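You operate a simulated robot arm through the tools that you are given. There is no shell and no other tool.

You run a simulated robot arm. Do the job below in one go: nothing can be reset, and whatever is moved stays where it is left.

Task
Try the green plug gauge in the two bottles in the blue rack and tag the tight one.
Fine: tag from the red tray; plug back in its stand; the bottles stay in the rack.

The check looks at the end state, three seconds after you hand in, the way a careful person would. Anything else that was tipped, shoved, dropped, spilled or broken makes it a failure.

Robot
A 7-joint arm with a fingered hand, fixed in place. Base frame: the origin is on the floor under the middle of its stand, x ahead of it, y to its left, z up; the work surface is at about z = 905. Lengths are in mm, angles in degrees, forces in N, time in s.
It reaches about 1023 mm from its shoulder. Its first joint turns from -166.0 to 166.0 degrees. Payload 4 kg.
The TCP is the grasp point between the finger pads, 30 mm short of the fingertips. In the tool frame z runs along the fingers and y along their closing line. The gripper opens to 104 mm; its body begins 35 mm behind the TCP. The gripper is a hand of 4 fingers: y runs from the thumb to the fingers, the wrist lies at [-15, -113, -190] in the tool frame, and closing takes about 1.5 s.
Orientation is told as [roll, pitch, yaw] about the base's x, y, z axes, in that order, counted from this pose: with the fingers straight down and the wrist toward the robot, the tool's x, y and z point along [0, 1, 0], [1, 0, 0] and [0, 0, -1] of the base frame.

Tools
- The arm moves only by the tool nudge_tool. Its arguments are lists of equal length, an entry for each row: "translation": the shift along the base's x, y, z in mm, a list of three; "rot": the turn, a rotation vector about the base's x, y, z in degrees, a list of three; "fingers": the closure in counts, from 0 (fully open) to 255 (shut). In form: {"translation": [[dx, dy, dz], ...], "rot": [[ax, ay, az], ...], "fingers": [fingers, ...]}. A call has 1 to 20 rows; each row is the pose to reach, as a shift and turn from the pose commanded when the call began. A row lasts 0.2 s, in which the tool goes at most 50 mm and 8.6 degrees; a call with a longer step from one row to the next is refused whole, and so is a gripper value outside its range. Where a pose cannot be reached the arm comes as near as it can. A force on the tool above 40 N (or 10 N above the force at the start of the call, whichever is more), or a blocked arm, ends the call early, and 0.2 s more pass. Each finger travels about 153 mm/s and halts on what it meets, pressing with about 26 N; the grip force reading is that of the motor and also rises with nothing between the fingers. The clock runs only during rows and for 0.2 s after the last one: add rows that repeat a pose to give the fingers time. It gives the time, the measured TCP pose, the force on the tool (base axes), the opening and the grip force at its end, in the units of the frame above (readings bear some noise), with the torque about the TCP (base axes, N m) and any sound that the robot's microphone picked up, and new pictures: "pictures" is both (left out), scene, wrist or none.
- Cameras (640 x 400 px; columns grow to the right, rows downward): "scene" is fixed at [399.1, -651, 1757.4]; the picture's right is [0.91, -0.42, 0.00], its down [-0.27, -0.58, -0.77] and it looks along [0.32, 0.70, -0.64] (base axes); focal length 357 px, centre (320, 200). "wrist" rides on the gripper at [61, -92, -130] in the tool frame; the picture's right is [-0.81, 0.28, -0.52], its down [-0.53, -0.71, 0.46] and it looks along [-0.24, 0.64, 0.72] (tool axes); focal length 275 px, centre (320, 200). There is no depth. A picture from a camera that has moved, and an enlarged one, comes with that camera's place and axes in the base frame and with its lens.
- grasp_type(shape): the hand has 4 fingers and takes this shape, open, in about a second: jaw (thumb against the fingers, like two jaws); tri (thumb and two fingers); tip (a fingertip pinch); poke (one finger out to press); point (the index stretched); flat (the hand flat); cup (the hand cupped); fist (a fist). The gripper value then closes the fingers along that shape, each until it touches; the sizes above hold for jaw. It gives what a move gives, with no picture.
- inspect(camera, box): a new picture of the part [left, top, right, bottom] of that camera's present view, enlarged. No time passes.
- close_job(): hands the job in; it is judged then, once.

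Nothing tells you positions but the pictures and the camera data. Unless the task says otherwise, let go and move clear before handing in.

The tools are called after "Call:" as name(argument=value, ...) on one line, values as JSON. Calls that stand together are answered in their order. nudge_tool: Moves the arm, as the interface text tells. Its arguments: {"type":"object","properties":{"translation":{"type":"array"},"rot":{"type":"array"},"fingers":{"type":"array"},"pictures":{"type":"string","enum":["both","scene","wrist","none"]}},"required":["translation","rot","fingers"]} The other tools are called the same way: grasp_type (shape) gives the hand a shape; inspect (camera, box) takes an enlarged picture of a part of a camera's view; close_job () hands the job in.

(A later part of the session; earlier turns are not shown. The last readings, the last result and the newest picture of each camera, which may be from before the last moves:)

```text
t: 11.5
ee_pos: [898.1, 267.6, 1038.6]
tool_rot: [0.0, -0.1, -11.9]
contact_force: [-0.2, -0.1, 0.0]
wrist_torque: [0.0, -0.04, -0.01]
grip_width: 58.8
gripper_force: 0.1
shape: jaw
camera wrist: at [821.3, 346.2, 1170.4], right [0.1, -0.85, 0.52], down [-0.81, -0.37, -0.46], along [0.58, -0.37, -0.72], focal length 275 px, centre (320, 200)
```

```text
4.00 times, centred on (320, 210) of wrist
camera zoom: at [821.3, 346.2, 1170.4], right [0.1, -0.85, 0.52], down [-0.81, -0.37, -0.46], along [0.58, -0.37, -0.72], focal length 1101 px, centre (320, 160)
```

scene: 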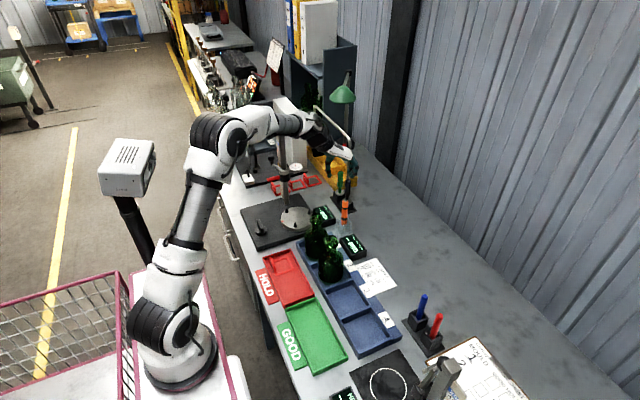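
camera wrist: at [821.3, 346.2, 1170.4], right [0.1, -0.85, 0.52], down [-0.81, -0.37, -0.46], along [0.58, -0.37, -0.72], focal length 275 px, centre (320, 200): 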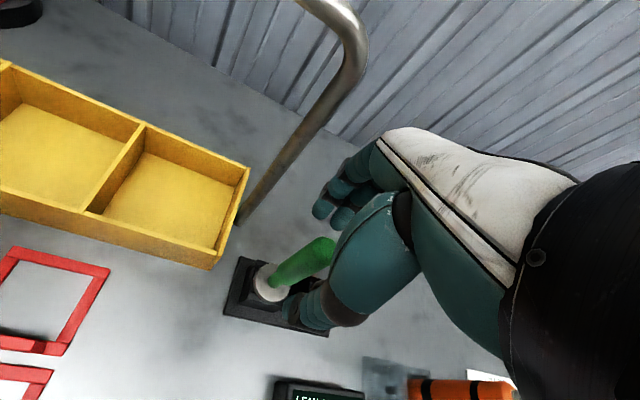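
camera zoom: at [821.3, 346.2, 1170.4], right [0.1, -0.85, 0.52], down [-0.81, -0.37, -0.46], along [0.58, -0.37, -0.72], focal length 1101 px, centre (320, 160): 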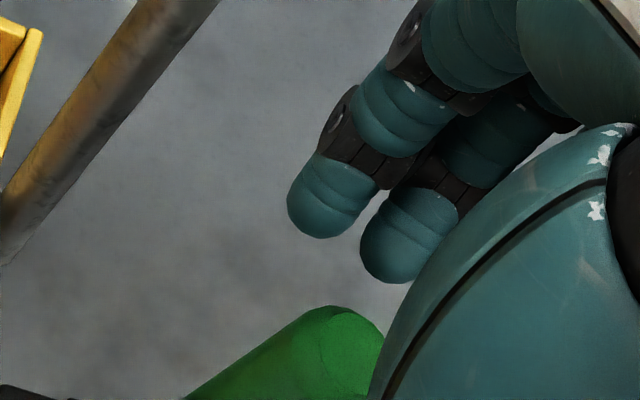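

The fingers straddle the handle with clearance on all sides. I'll descend to the grip height and close.

Call:
nudge_tool(translation=[[0.3, 1.0, -12], [0.3, 1.0, -24], [0.3, 1.0, -34], [0.3, 1.0, -34]], rot=[[0, 0, 0], [0, 0, 0], [0, 0, 0], [0, 0, 0]], fingers=[110, 110, 110, 110])

Call:
inspect(camera="scene", box=[312, 130, 376, 210])

Call:
inspect(camera="wrist", box=[240, 160, 400, 260])

```text
t: 12.5
ee_pos: [899.1, 269.5, 1006.3]
tool_rot: [0.1, 0.0, -11.9]
contact_force: [-0.7, 0.1, -0.3]
wrist_torque: [0.01, 0.01, -0.01]
grip_width: 58.7
gripper_force: 0.1
shape: jaw
camera wrist: at [821.9, 348.6, 1137.0], right [0.1, -0.85, 0.52], down [-0.81, -0.37, -0.46], along [0.58, -0.37, -0.72], focal length 275 px, centre (320, 200)
```

scene: 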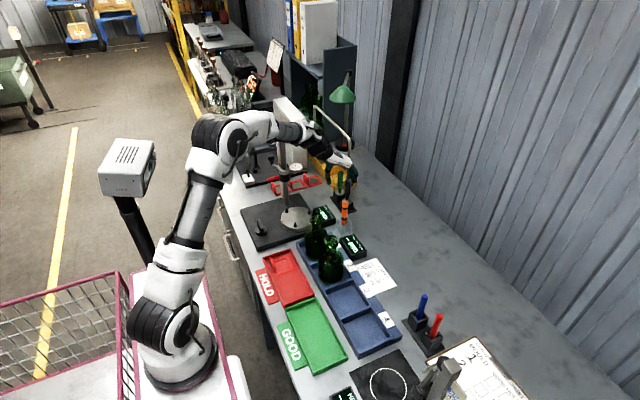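
wrist: 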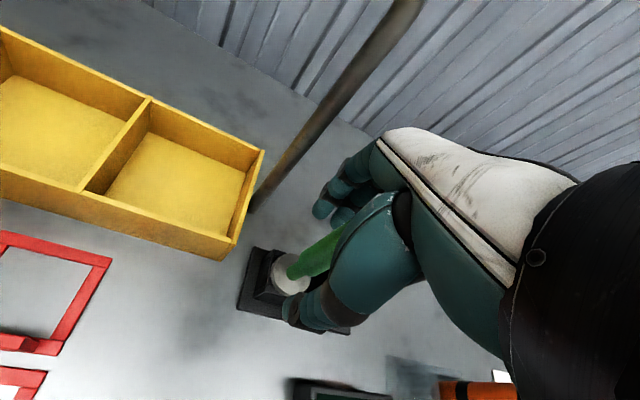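

```text
5.00 times, centred on (344, 170) of scene
camera zoom: at [399.1, -651.0, 1757.4], right [0.91, -0.42, 0.0], down [-0.27, -0.58, -0.77], along [0.32, 0.7, -0.64], focal length 1784 px, centre (200, 350)
```

zoom: 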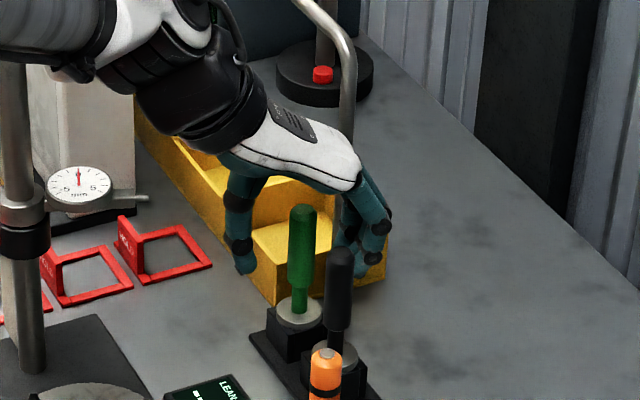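

```text
4.00 times, centred on (320, 210) of wrist
camera zoom: at [821.9, 348.6, 1137.0], right [0.1, -0.85, 0.52], down [-0.81, -0.37, -0.46], along [0.58, -0.37, -0.72], focal length 1101 px, centre (320, 160)
```

zoom: 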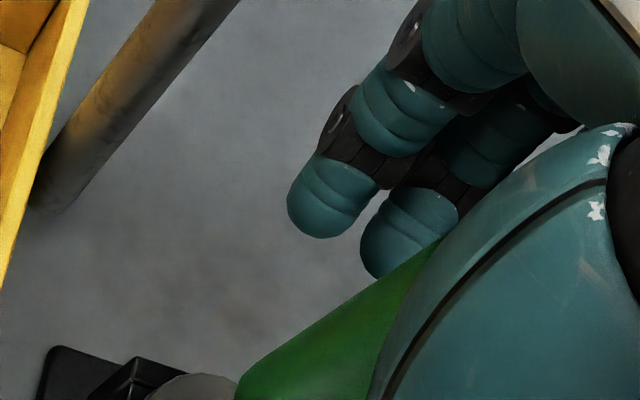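

I want to be sure the handle sits between thumb and fingers in the scene view, so I'm zooming in tighter before closing.

Call:
inspect(camera="scene", box=[340, 155, 396, 190])

Call:
inspect(camera="scene", box=[345, 145, 401, 180])

Call:
inspect(camera="wrist", box=[230, 220, 390, 320])

```text
11.43 times, centred on (368, 172) of scene
camera zoom: at [399.1, -651.0, 1757.4], right [0.91, -0.42, 0.0], down [-0.27, -0.58, -0.77], along [0.32, 0.7, -0.64], focal length 4079 px, centre (-229, 514)
```

zoom: 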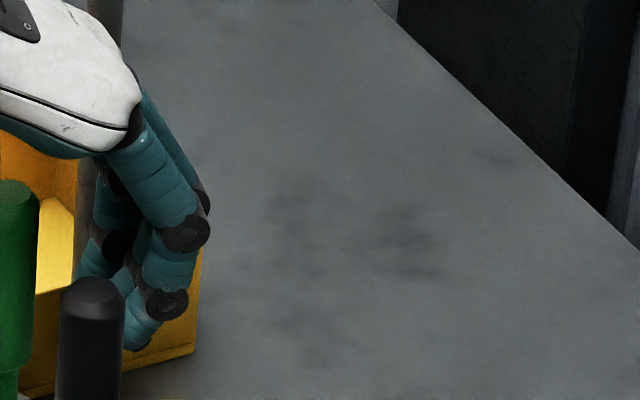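

```text
11.43 times, centred on (373, 162) of scene
camera zoom: at [399.1, -651.0, 1757.4], right [0.91, -0.42, 0.0], down [-0.27, -0.58, -0.77], along [0.32, 0.7, -0.64], focal length 4079 px, centre (-286, 629)
```

zoom: 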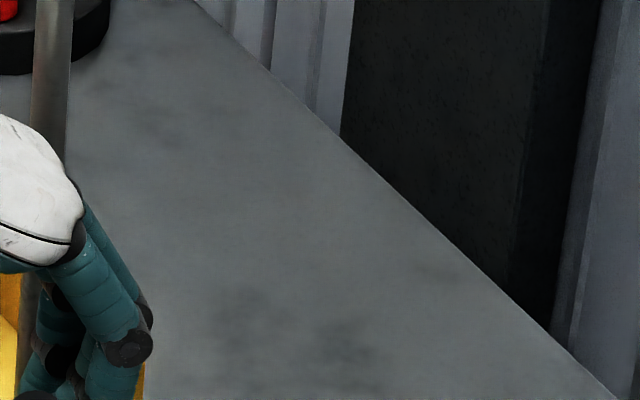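

```text
4.00 times, centred on (310, 270) of wrist
camera zoom: at [821.9, 348.6, 1137.0], right [0.1, -0.85, 0.52], down [-0.81, -0.37, -0.46], along [0.58, -0.37, -0.72], focal length 1101 px, centre (360, -80)
```

zoom: 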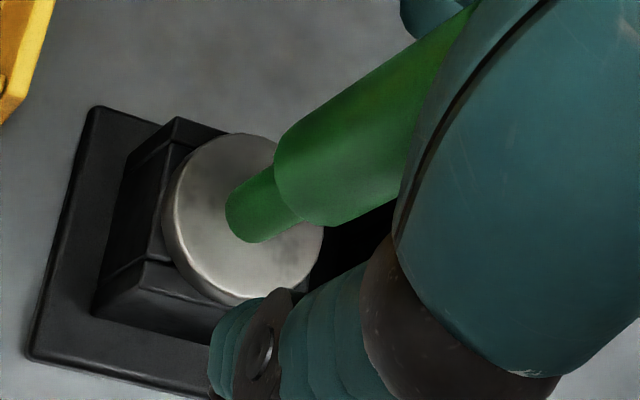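

Cross-checking all four views against the hand itself, the best fit is the plug at about (900.5, 262.7) with its top near z=1027. I'll centre on that with a small shift, then close and hold.

Call:
nudge_tool(translation=[[1.2, -1, -2], [2.4, -2.1, -5], [2.4, -2.1, -5]], rot=[[0, 0, 0], [0, 0, 0], [0, 0, 0]], fingers=[110, 110, 110], pictures="none")

Call:
nudge_tool(translation=[[0, 0, 0], [0, 0, 0], [0, 0, 0], [0, 0, 0], [0, 0, 0], [0, 0, 0]], rot=[[0, 0, 0], [0, 0, 0], [0, 0, 0], [0, 0, 0], [0, 0, 0], [0, 0, 0]], fingers=[140, 170, 190, 210, 230, 230])

Call:
inspect(camera="scene", box=[320, 145, 384, 225])

Call:
inspect(camera="wrist", box=[230, 180, 390, 280])

```text
t: 13.3
ee_pos: [900.3, 267.4, 1001.3]
tool_rot: [0.0, 0.0, -11.9]
contact_force: [-0.6, 0.2, 0.9]
wrist_torque: [0.01, 0.01, -0.01]
grip_width: 58.9
gripper_force: 0.1
shape: jaw
```

```text
t: 14.7
ee_pos: [901.2, 268.2, 1002.6]
tool_rot: [0.0, 0.0, -11.9]
contact_force: [0.2, 0.5, 0.9]
wrist_torque: [0.02, 0.0, 0.03]
grip_width: 10.8
gripper_force: 0.1
shape: jaw
camera wrist: at [824.1, 346.5, 1132.2], right [0.1, -0.85, 0.52], down [-0.81, -0.37, -0.46], along [0.58, -0.37, -0.72], focal length 275 px, centre (320, 200)
```

scene: 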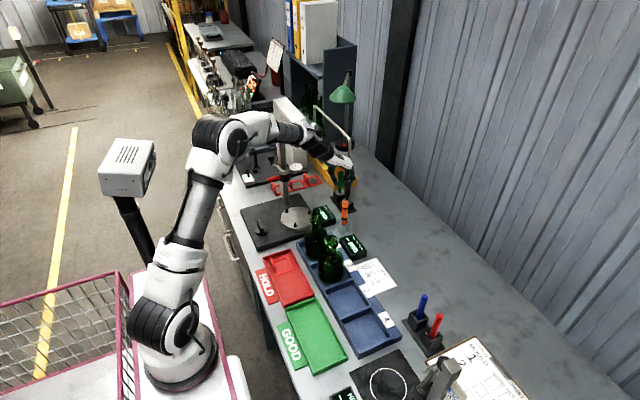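
wrist: 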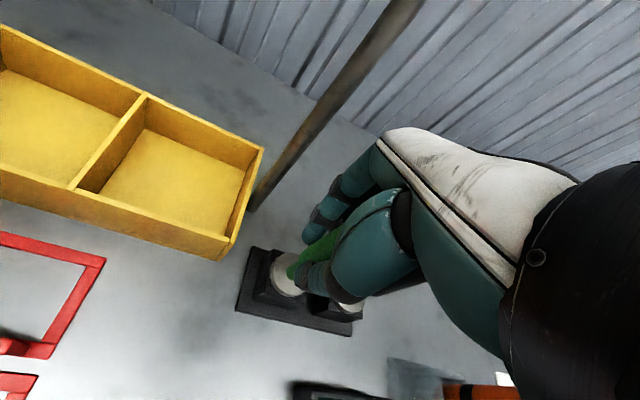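

```text
5.00 times, centred on (352, 185) of scene
camera zoom: at [399.1, -651.0, 1757.4], right [0.91, -0.42, 0.0], down [-0.27, -0.58, -0.77], along [0.32, 0.7, -0.64], focal length 1784 px, centre (160, 275)
```

zoom: 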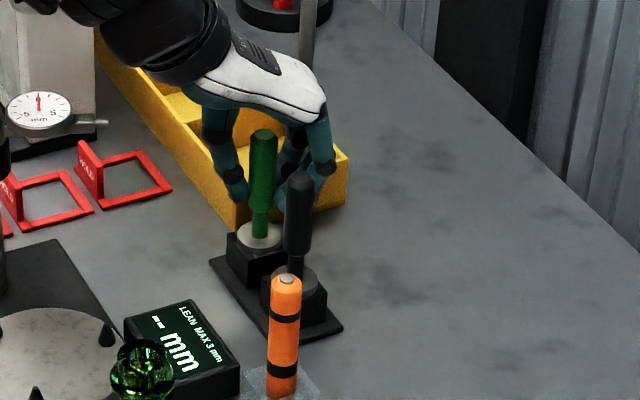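

```text
4.00 times, centred on (310, 230) of wrist
camera zoom: at [824.1, 346.5, 1132.2], right [0.1, -0.85, 0.52], down [-0.81, -0.37, -0.46], along [0.58, -0.37, -0.72], focal length 1101 px, centre (360, 80)
```

zoom: 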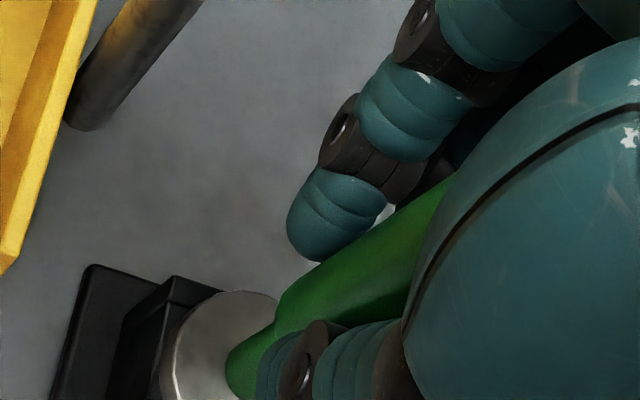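

The reading (10.8 mm opening, 0.1 N) matches the commanded closure, so the handle may not be held at all. I need a closer look at where each finger is.

Call:
inspect(camera="scene", box=[352, 155, 392, 180])

Call:
inspect(camera="scene", box=[330, 165, 394, 205])

Call:
inspect(camera="wrist", box=[270, 220, 390, 310])

```text
16.00 times, centred on (372, 168) of scene
camera zoom: at [399.1, -651.0, 1757.4], right [0.91, -0.42, 0.0], down [-0.27, -0.58, -0.77], along [0.32, 0.7, -0.64], focal length 5710 px, centre (-512, 720)
```

zoom: 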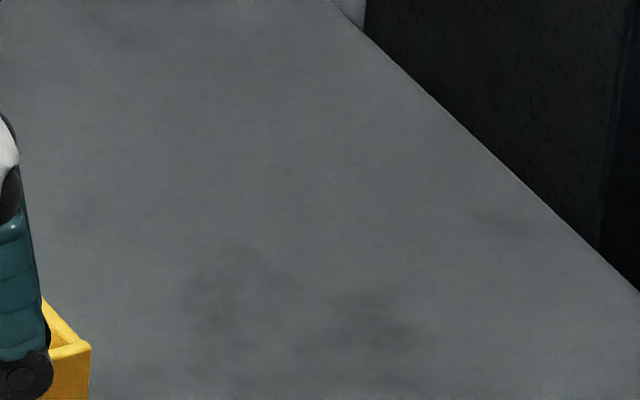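

```text
10.00 times, centred on (362, 185) of scene
camera zoom: at [399.1, -651.0, 1757.4], right [0.91, -0.42, 0.0], down [-0.27, -0.58, -0.77], along [0.32, 0.7, -0.64], focal length 3569 px, centre (-100, 350)
```

zoom: 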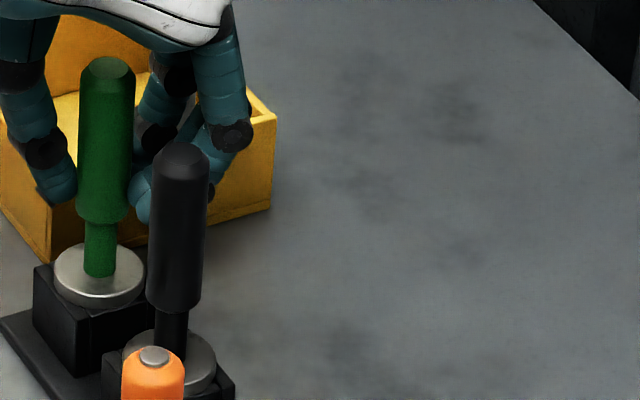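

```text
4.44 times, centred on (330, 265) of wrist
camera zoom: at [824.1, 346.5, 1132.2], right [0.1, -0.85, 0.52], down [-0.81, -0.37, -0.46], along [0.58, -0.37, -0.72], focal length 1224 px, centre (276, -89)
```

zoom: 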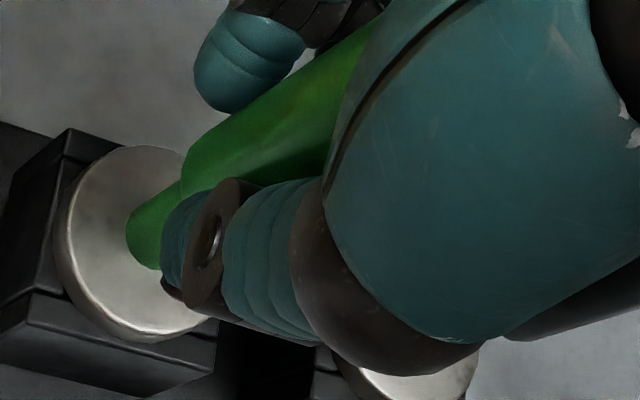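

The scene zoom shows the handle between the thumb and fingers, just about touching; the commanded closure simply wasn't tight enough. I'll close fully and watch the force.

Call:
nudge_tool(translation=[[0, 0, 0], [0, 0, 0], [0, 0, 0], [0, 0, 0], [0, 0, 0]], rot=[[0, 0, 0], [0, 0, 0], [0, 0, 0], [0, 0, 0], [0, 0, 0]], fingers=[240, 250, 255, 255, 255])

Call:
inspect(camera="scene", box=[330, 165, 394, 205])

Call:
inspect(camera="wrist", box=[250, 200, 394, 290])

```text
t: 15.9
ee_pos: [900.6, 267.2, 1001.3]
tool_rot: [0.0, 0.0, -11.9]
contact_force: [0.3, 0.2, 0.8]
wrist_torque: [-0.01, -0.03, 0.01]
grip_width: 9.5
gripper_force: 26.0
shape: jaw
camera wrist: at [824.1, 346.5, 1132.1], right [0.1, -0.85, 0.52], down [-0.81, -0.37, -0.46], along [0.58, -0.37, -0.72], focal length 275 px, centre (320, 200)
```

scene: 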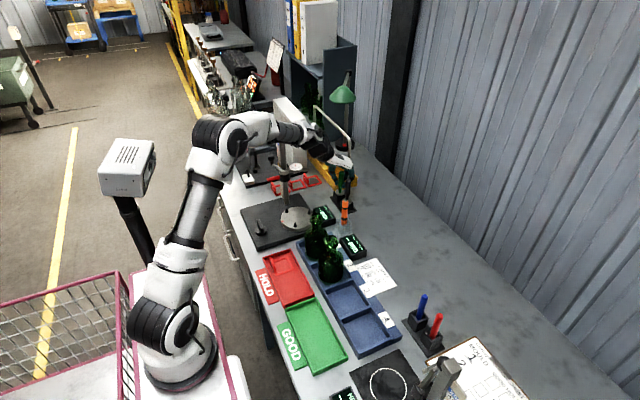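
wrist: 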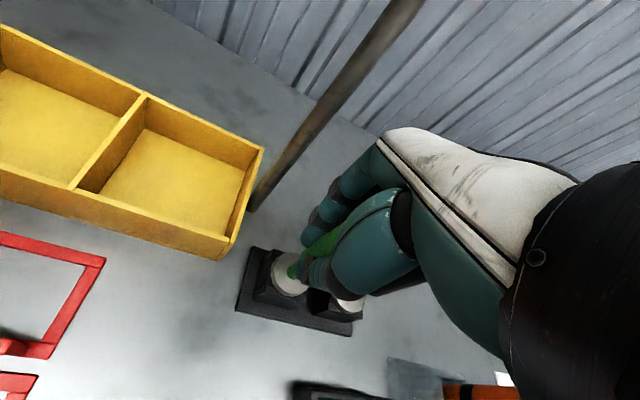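

```text
10.00 times, centred on (362, 185) of scene
camera zoom: at [399.1, -651.0, 1757.4], right [0.91, -0.42, 0.0], down [-0.27, -0.58, -0.77], along [0.32, 0.7, -0.64], focal length 3569 px, centre (-100, 350)
```

zoom: 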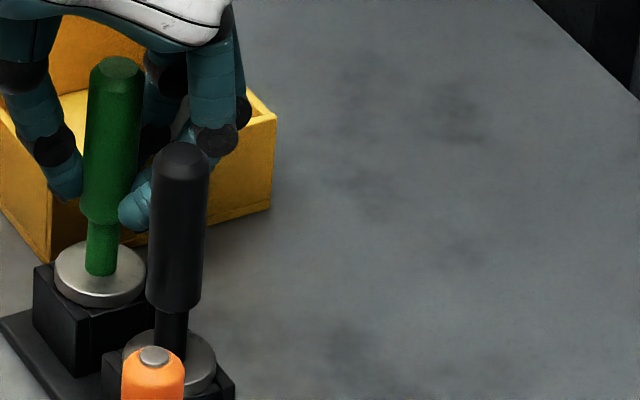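

```text
4.44 times, centred on (322, 245) of wrist
camera zoom: at [824.1, 346.5, 1132.1], right [0.1, -0.85, 0.52], down [-0.81, -0.37, -0.46], along [0.58, -0.37, -0.72], focal length 1224 px, centre (311, 0)
```

zoom: 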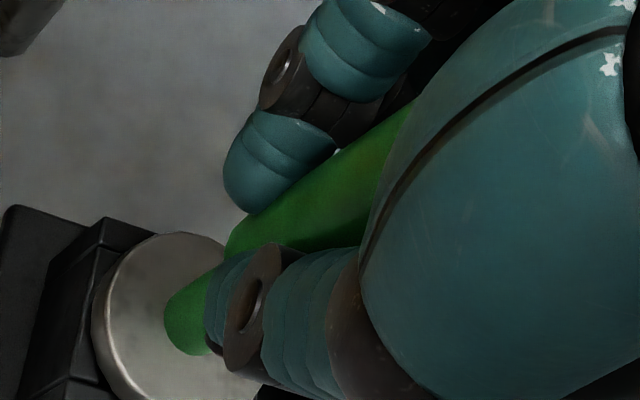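

The grip is off-centre: the thumb and index oppose each other at tool x≈+4 while the handle sat at x≈-5, and it tilted slightly. I'll let go gently, rise, turn to yaw +15 (which also clears the black plug better) and re-centre.

Call:
nudge_tool(translation=[[0, 0, 0], [0, 0, 0], [0, 0, 0], [0, 0, 0]], rot=[[0, 0, 0], [0, 0, 0], [0, 0, 0], [0, 0, 0]], fingers=[220, 170, 110, 110], pictures="none")

Call:
nudge_tool(translation=[[0, 0, 20], [0, 0, 45], [0, 0, 70], [0, 0, 95]], rot=[[0, 0, 0], [0, 0, 0], [0, 0, 0], [0, 0, 0]], fingers=[110, 110, 110, 110])

Call:
inspect(camera="wrist", box=[190, 220, 350, 320])

Call:
inspect(camera="scene", box=[330, 165, 394, 205])

```text
t: 16.9
ee_pos: [901.7, 267.7, 1002.8]
tool_rot: [0.0, 0.0, -11.9]
contact_force: [0.7, 0.5, 1.0]
wrist_torque: [-0.02, 0.0, -0.01]
grip_width: 58.7
gripper_force: 0.0
shape: jaw
```

```text
t: 17.9
ee_pos: [901.5, 266.8, 1095.3]
tool_rot: [0.0, -0.1, -11.8]
contact_force: [0.8, 0.4, -0.4]
wrist_torque: [0.01, 0.0, -0.02]
grip_width: 58.6
gripper_force: 0.1
shape: jaw
camera wrist: at [824.6, 345.6, 1226.3], right [0.1, -0.85, 0.52], down [-0.81, -0.37, -0.45], along [0.58, -0.37, -0.72], focal length 275 px, centre (320, 200)
```

scene: 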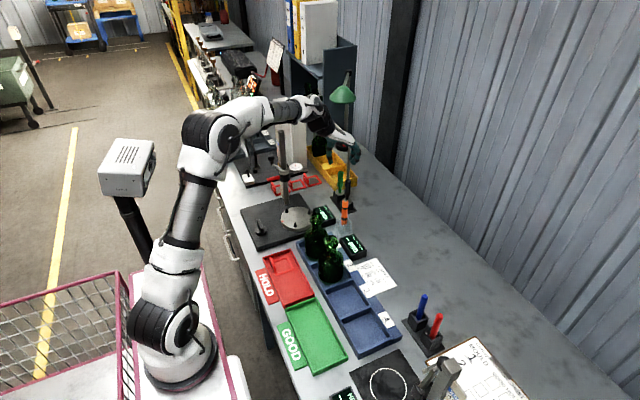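
wrist: 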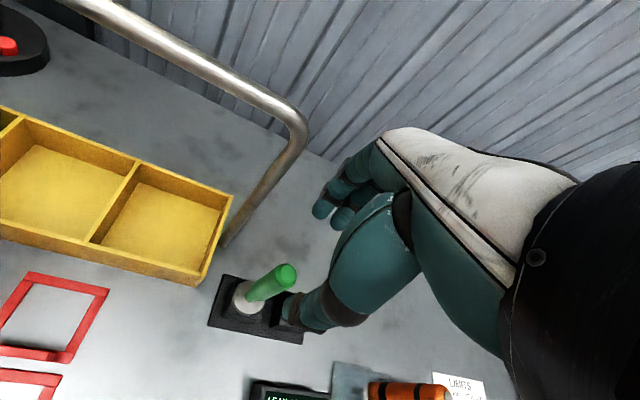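

```text
4.00 times, centred on (270, 270) of wrist
camera zoom: at [824.6, 345.6, 1226.3], right [0.1, -0.85, 0.52], down [-0.81, -0.37, -0.45], along [0.58, -0.37, -0.72], focal length 1101 px, centre (520, -80)
```

zoom: 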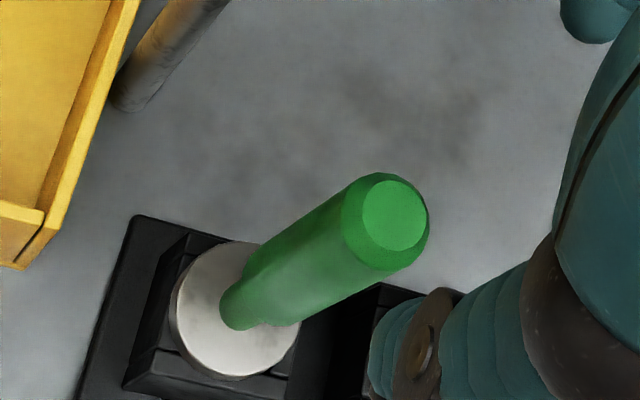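

```text
10.00 times, centred on (362, 185) of scene
camera zoom: at [399.1, -651.0, 1757.4], right [0.91, -0.42, 0.0], down [-0.27, -0.58, -0.77], along [0.32, 0.7, -0.64], focal length 3569 px, centre (-100, 350)
```

zoom: 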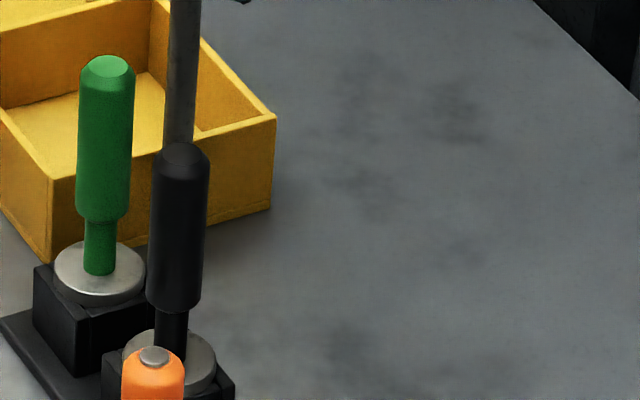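

The plug sat back upright in its stand. Now I'll turn to yaw +15 and shift so the handle lines up with the thumb and index, then view before going down.

Call:
nudge_tool(translation=[[0.2, -1.5, 0], [0.4, -3, 0], [0.6, -5, 0], [0.7, -6.2, 0], [0.7, -6.2, 0]], rot=[[0, 0, 7], [0, 0, 14], [0, 0, 21], [0, 0, 27], [0, 0, 27]], fingers=[130, 130, 130, 130, 130])

Call:
inspect(camera="wrist", box=[230, 180, 390, 280])

Call:
inspect(camera="scene", box=[320, 125, 400, 175])

```text
t: 19.1
ee_pos: [902.3, 259.7, 1095.6]
tool_rot: [0.0, 0.0, 15.0]
contact_force: [-0.1, -0.3, 0.6]
wrist_torque: [0.01, -0.02, -0.01]
grip_width: 51.6
gripper_force: 0.0
shape: jaw
camera wrist: at [797.2, 295.5, 1227.2], right [0.48, -0.71, 0.52], down [-0.55, -0.7, -0.46], along [0.69, -0.07, -0.72], focal length 275 px, centre (320, 200)
```

scene: 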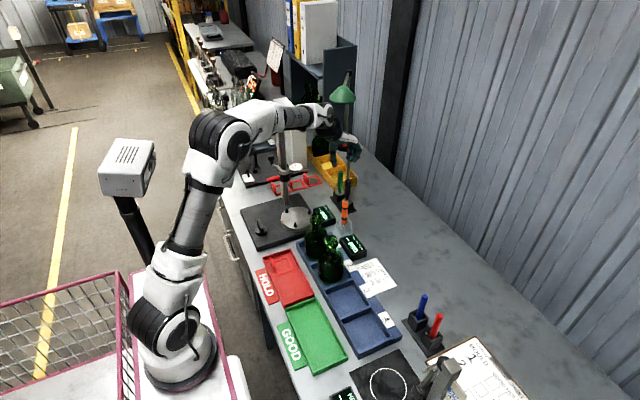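
wrist: 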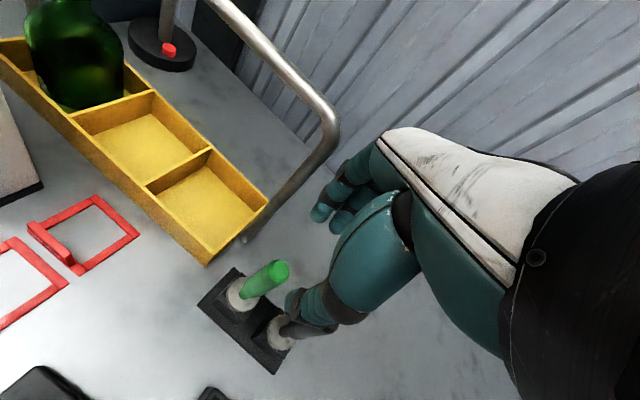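

```text
4.00 times, centred on (310, 230) of wrist
camera zoom: at [797.2, 295.5, 1227.2], right [0.48, -0.71, 0.52], down [-0.55, -0.7, -0.46], along [0.69, -0.07, -0.72], focal length 1101 px, centre (360, 80)
```

zoom: 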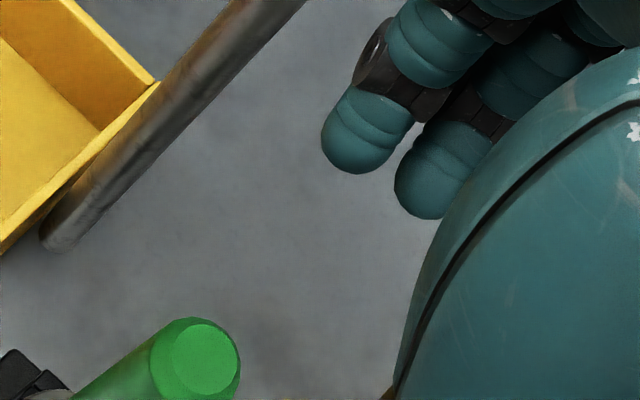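

```text
8.00 times, centred on (360, 150) of scene
camera zoom: at [399.1, -651.0, 1757.4], right [0.91, -0.42, 0.0], down [-0.27, -0.58, -0.77], along [0.32, 0.7, -0.64], focal length 2855 px, centre (0, 600)
```

zoom: 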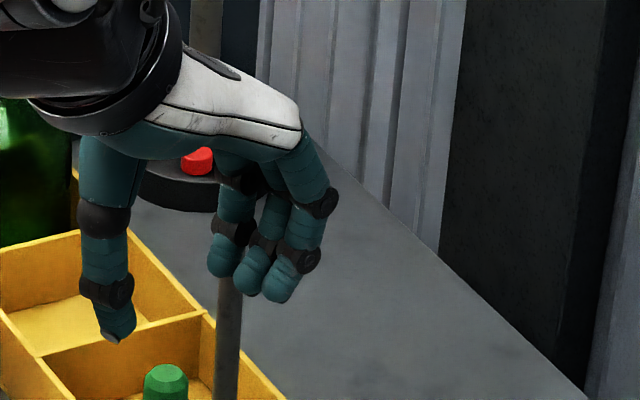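

The refined plug position is (901.6, 264.3) with its top at 1028, and the TCP now places the handle at tool x≈+3. I'll descend and then close.

Call:
nudge_tool(translation=[[0, 0.3, -20], [0, 0.3, -40], [0, 0.3, -60], [0, 0.3, -80], [0, 0.3, -96], [0, 0.3, -96]], rot=[[0, 0, 0], [0, 0, 0], [0, 0, 0], [0, 0, 0], [0, 0, 0], [0, 0, 0]], fingers=[130, 130, 130, 130, 130, 130])

Call:
inspect(camera="scene", box=[320, 155, 384, 195])

Call:
inspect(camera="wrist", box=[230, 190, 390, 290])

```text
t: 20.5
ee_pos: [901.8, 260.0, 998.7]
tool_rot: [0.0, 0.0, 15.0]
contact_force: [-0.1, -0.4, -0.4]
wrist_torque: [0.04, -0.01, -0.03]
grip_width: 51.2
gripper_force: 0.0
shape: jaw
camera wrist: at [797.9, 296.9, 1130.0], right [0.48, -0.71, 0.52], down [-0.55, -0.7, -0.46], along [0.69, -0.07, -0.72], focal length 275 px, centre (320, 200)
```

scene: 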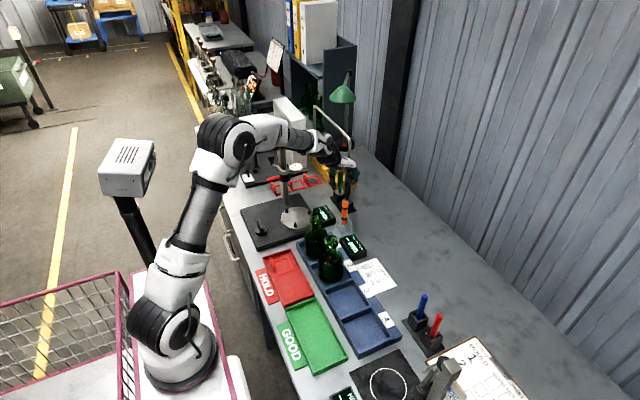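
wrist: 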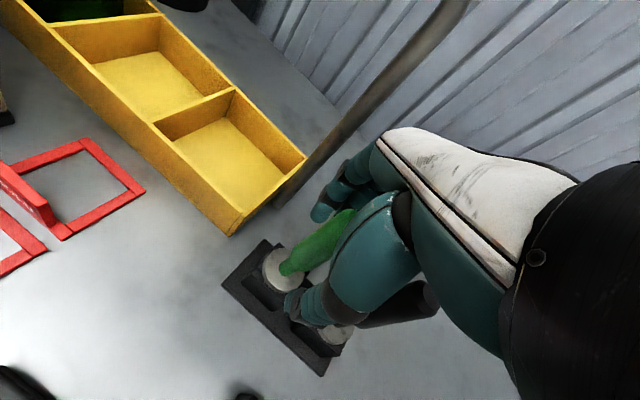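

```text
10.00 times, centred on (352, 175) of scene
camera zoom: at [399.1, -651.0, 1757.4], right [0.91, -0.42, 0.0], down [-0.27, -0.58, -0.77], along [0.32, 0.7, -0.64], focal length 3569 px, centre (0, 450)
```

zoom: 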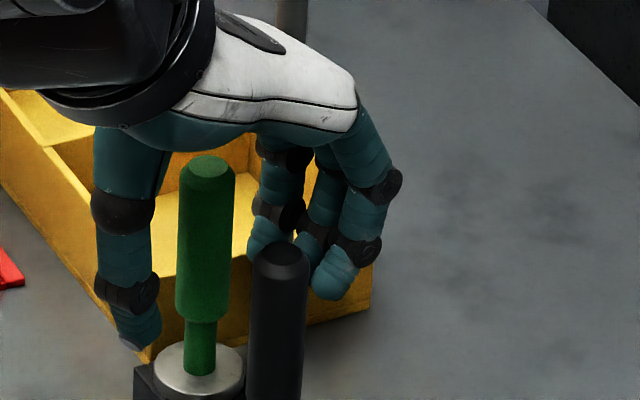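

```text
4.00 times, centred on (310, 240) of wrist
camera zoom: at [797.9, 296.9, 1130.0], right [0.48, -0.71, 0.52], down [-0.55, -0.7, -0.46], along [0.69, -0.07, -0.72], focal length 1101 px, centre (360, 40)
```

zoom: 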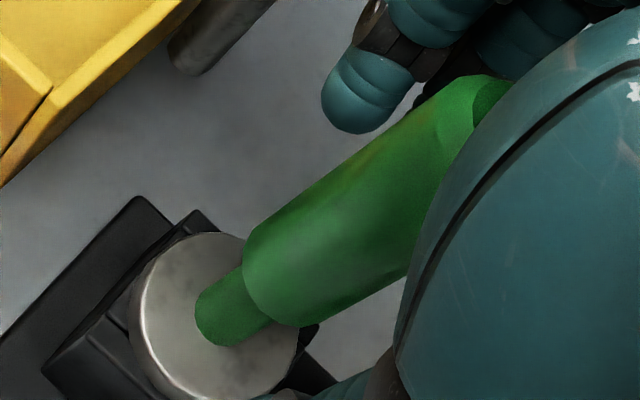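

The handle is now on the line between thumb and index. I'm closing.

Call:
nudge_tool(translation=[[0, 0, 0], [0, 0, 0], [0, 0, 0], [0, 0, 0], [0, 0, 0], [0, 0, 0]], rot=[[0, 0, 0], [0, 0, 0], [0, 0, 0], [0, 0, 0], [0, 0, 0], [0, 0, 0]], fingers=[170, 195, 215, 240, 255, 255])

Call:
inspect(camera="scene", box=[320, 155, 384, 195])

Call:
inspect(camera="wrist", box=[230, 190, 390, 290])

```text
t: 21.9
ee_pos: [903.1, 261.9, 1000.4]
tool_rot: [-0.1, 0.0, 15.1]
contact_force: [-0.3, -0.5, 2.6]
wrist_torque: [0.04, 0.01, 0.01]
grip_width: 7.3
gripper_force: 26.2
shape: jaw
camera wrist: at [797.8, 297.0, 1130.6], right [0.48, -0.71, 0.52], down [-0.55, -0.7, -0.46], along [0.69, -0.07, -0.72], focal length 275 px, centre (320, 200)
```

scene: 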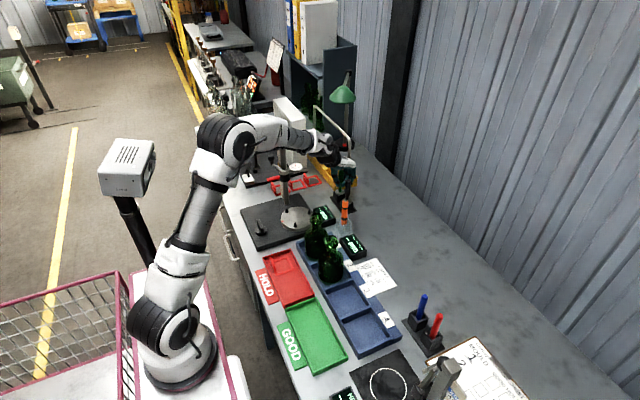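
wrist: 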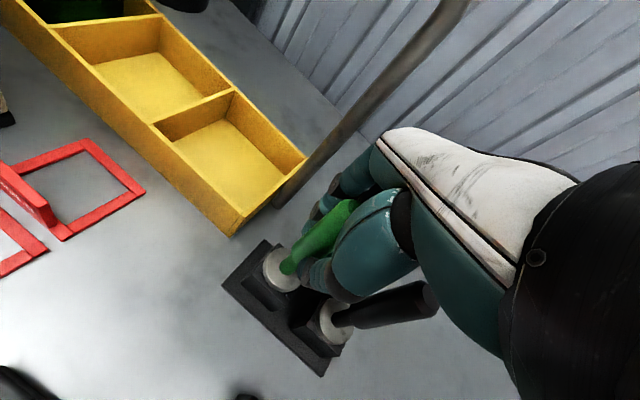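

```text
10.00 times, centred on (352, 175) of scene
camera zoom: at [399.1, -651.0, 1757.4], right [0.91, -0.42, 0.0], down [-0.27, -0.58, -0.77], along [0.32, 0.7, -0.64], focal length 3569 px, centre (0, 450)
```

zoom: 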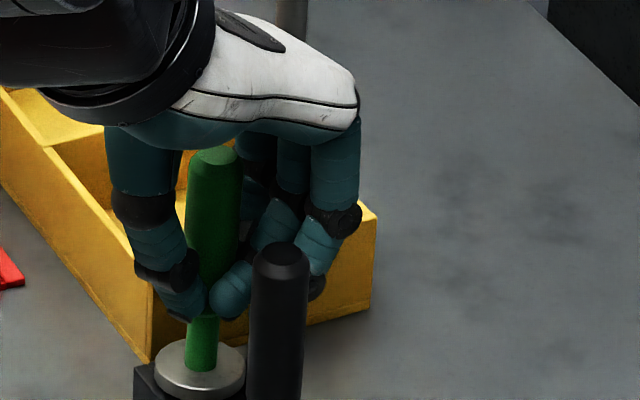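

```text
4.00 times, centred on (310, 240) of wrist
camera zoom: at [797.8, 297.0, 1130.6], right [0.48, -0.71, 0.52], down [-0.55, -0.7, -0.46], along [0.69, -0.07, -0.72], focal length 1101 px, centre (360, 40)
```

zoom: 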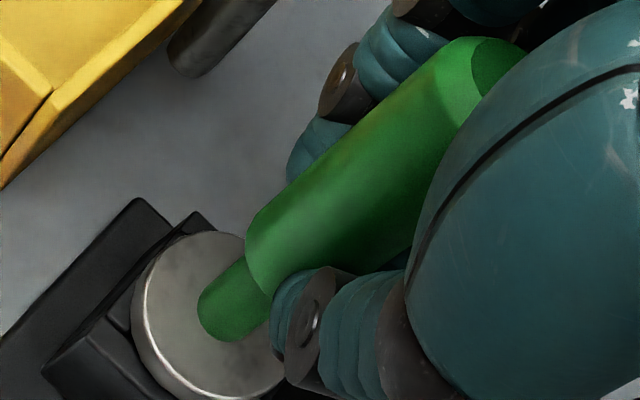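

The handle was pinched on the other flank this time, with thumb and middle closing on its near side, so the true grip centre lies between the two tries at tool x≈0. I'll open, shift 3 mm and close again.

Call:
nudge_tool(translation=[[0, 0, 0], [0, 0, 0], [0, 0, 0], [-0.4, 1.5, 0], [-0.8, 2.9, 0], [-0.8, 2.9, 0]], rot=[[0, 0, 0], [0, 0, 0], [0, 0, 0], [0, 0, 0], [0, 0, 0], [0, 0, 0]], fingers=[230, 180, 130, 130, 130, 130])

Call:
inspect(camera="scene", box=[320, 155, 384, 195])

Call:
nudge_tool(translation=[[0, 0, 0], [0, 0, 0], [0, 0, 0], [0, 0, 0]], rot=[[0, 0, 0], [0, 0, 0], [0, 0, 0], [0, 0, 0]], fingers=[165, 195, 215, 215])

Call:
inspect(camera="scene", box=[320, 155, 384, 195])

Call:
inspect(camera="wrist", box=[230, 190, 390, 290])

```text
t: 23.3
ee_pos: [901.8, 263.5, 999.4]
tool_rot: [0.0, 0.0, 15.1]
contact_force: [0.1, -0.4, 0.1]
wrist_torque: [-0.01, 0.03, 0.01]
grip_width: 50.5
gripper_force: 0.0
shape: jaw
camera wrist: at [797.0, 300.1, 1130.5], right [0.48, -0.71, 0.52], down [-0.55, -0.7, -0.46], along [0.69, -0.07, -0.72], focal length 275 px, centre (320, 200)
```

scene: 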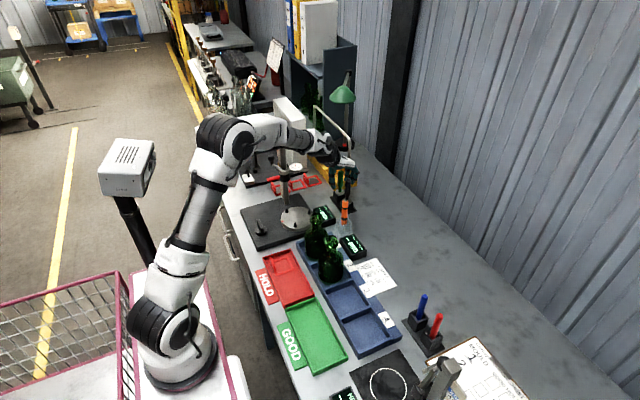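
wrist: 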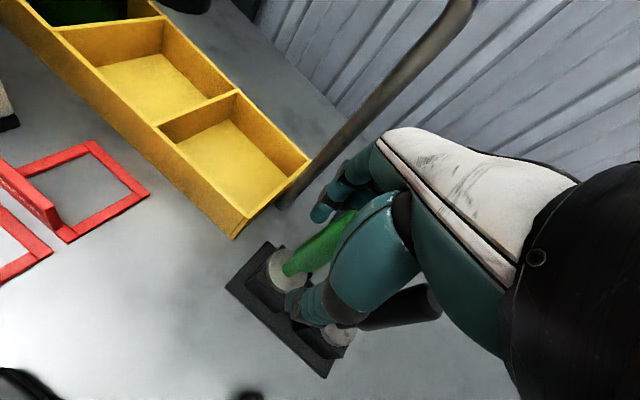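

```text
10.00 times, centred on (352, 175) of scene
camera zoom: at [399.1, -651.0, 1757.4], right [0.91, -0.42, 0.0], down [-0.27, -0.58, -0.77], along [0.32, 0.7, -0.64], focal length 3569 px, centre (0, 450)
```

zoom: 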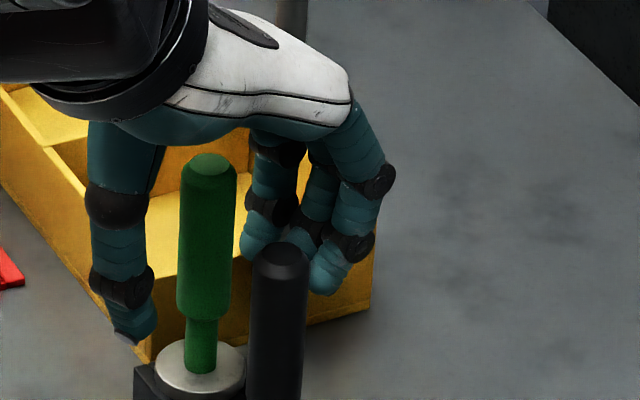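

```text
t: 24.3
ee_pos: [902.2, 264.6, 1000.6]
tool_rot: [0.0, 0.0, 15.1]
contact_force: [0.0, -0.4, 0.2]
wrist_torque: [0.02, 0.01, -0.01]
grip_width: 16.8
gripper_force: 0.1
shape: jaw
camera wrist: at [797.0, 300.0, 1130.6], right [0.48, -0.71, 0.52], down [-0.55, -0.7, -0.46], along [0.69, -0.07, -0.72], focal length 275 px, centre (320, 200)
```

scene: 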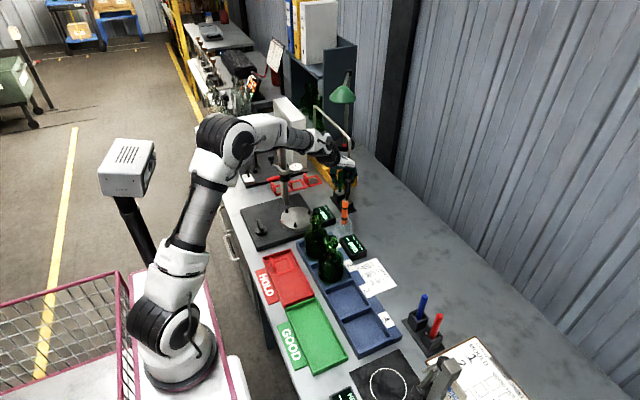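
wrist: 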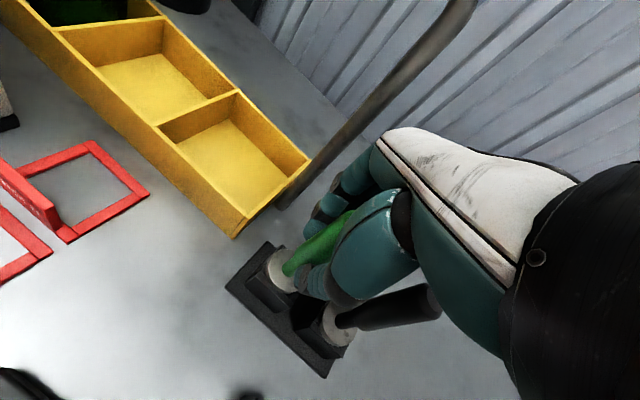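

```text
10.00 times, centred on (352, 175) of scene
camera zoom: at [399.1, -651.0, 1757.4], right [0.91, -0.42, 0.0], down [-0.27, -0.58, -0.77], along [0.32, 0.7, -0.64], focal length 3569 px, centre (0, 450)
```

zoom: 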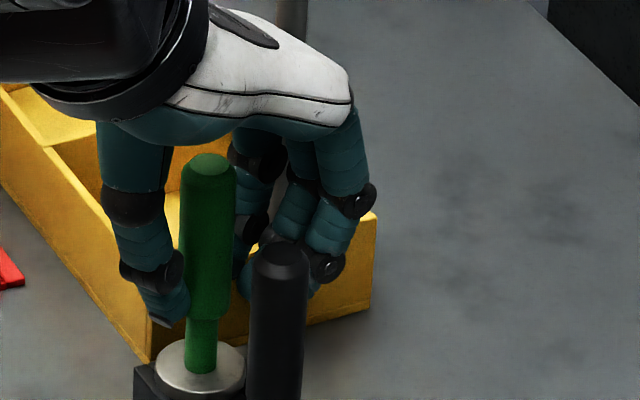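

```text
4.00 times, centred on (310, 240) of wrist
camera zoom: at [797.0, 300.0, 1130.6], right [0.48, -0.71, 0.52], down [-0.55, -0.7, -0.46], along [0.69, -0.07, -0.72], focal length 1101 px, centre (360, 40)
```

zoom: 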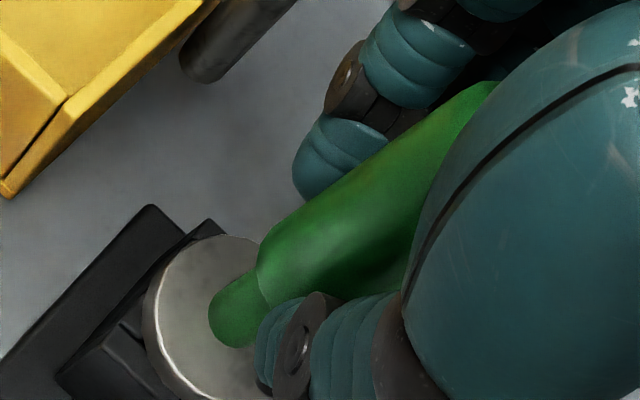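

At a nominal 16.8 mm the tips are still just clear of the handle, which is centred between them. I'll keep closing.

Call:
nudge_tool(translation=[[0, 0, 0], [0, 0, 0], [0, 0, 0], [0, 0, 0], [0, 0, 0]], rot=[[0, 0, 0], [0, 0, 0], [0, 0, 0], [0, 0, 0], [0, 0, 0]], fingers=[225, 235, 245, 255, 255])

Call:
inspect(camera="scene", box=[320, 155, 384, 195])

Call:
inspect(camera="wrist", box=[230, 190, 390, 290])

```text
t: 25.5
ee_pos: [901.3, 265.8, 1000.3]
tool_rot: [0.0, 0.1, 15.2]
contact_force: [0.9, 0.7, 0.2]
wrist_torque: [0.01, -0.04, 0.02]
grip_width: 11.4
gripper_force: 25.9
shape: jaw
camera wrist: at [797.0, 300.0, 1130.6], right [0.48, -0.71, 0.52], down [-0.55, -0.7, -0.46], along [0.69, -0.07, -0.72], focal length 275 px, centre (320, 200)
```

scene: 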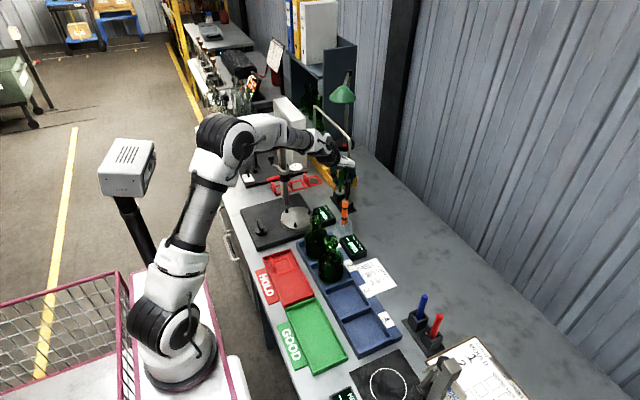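
wrist: 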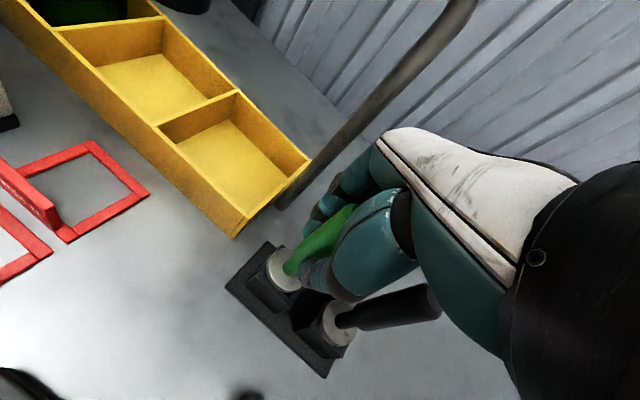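

```text
10.00 times, centred on (352, 175) of scene
camera zoom: at [399.1, -651.0, 1757.4], right [0.91, -0.42, 0.0], down [-0.27, -0.58, -0.77], along [0.32, 0.7, -0.64], focal length 3569 px, centre (0, 450)
```

zoom: 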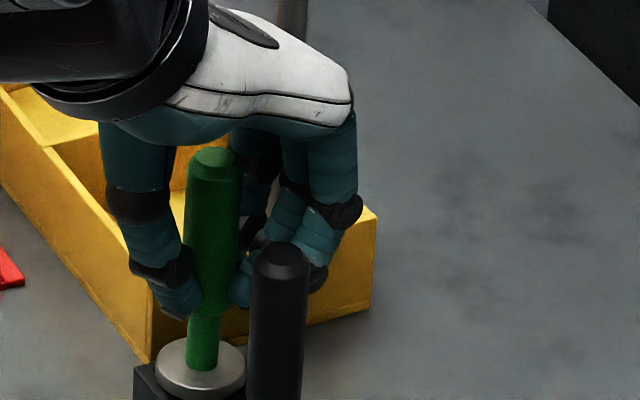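

```text
4.00 times, centred on (310, 240) of wrist
camera zoom: at [797.0, 300.0, 1130.6], right [0.48, -0.71, 0.52], down [-0.55, -0.7, -0.46], along [0.69, -0.07, -0.72], focal length 1101 px, centre (360, 40)
```

zoom: 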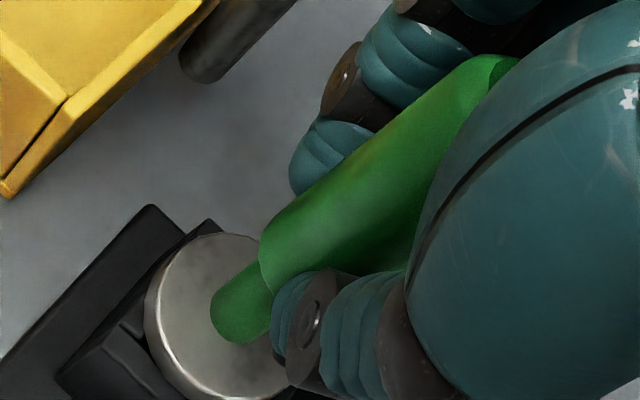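

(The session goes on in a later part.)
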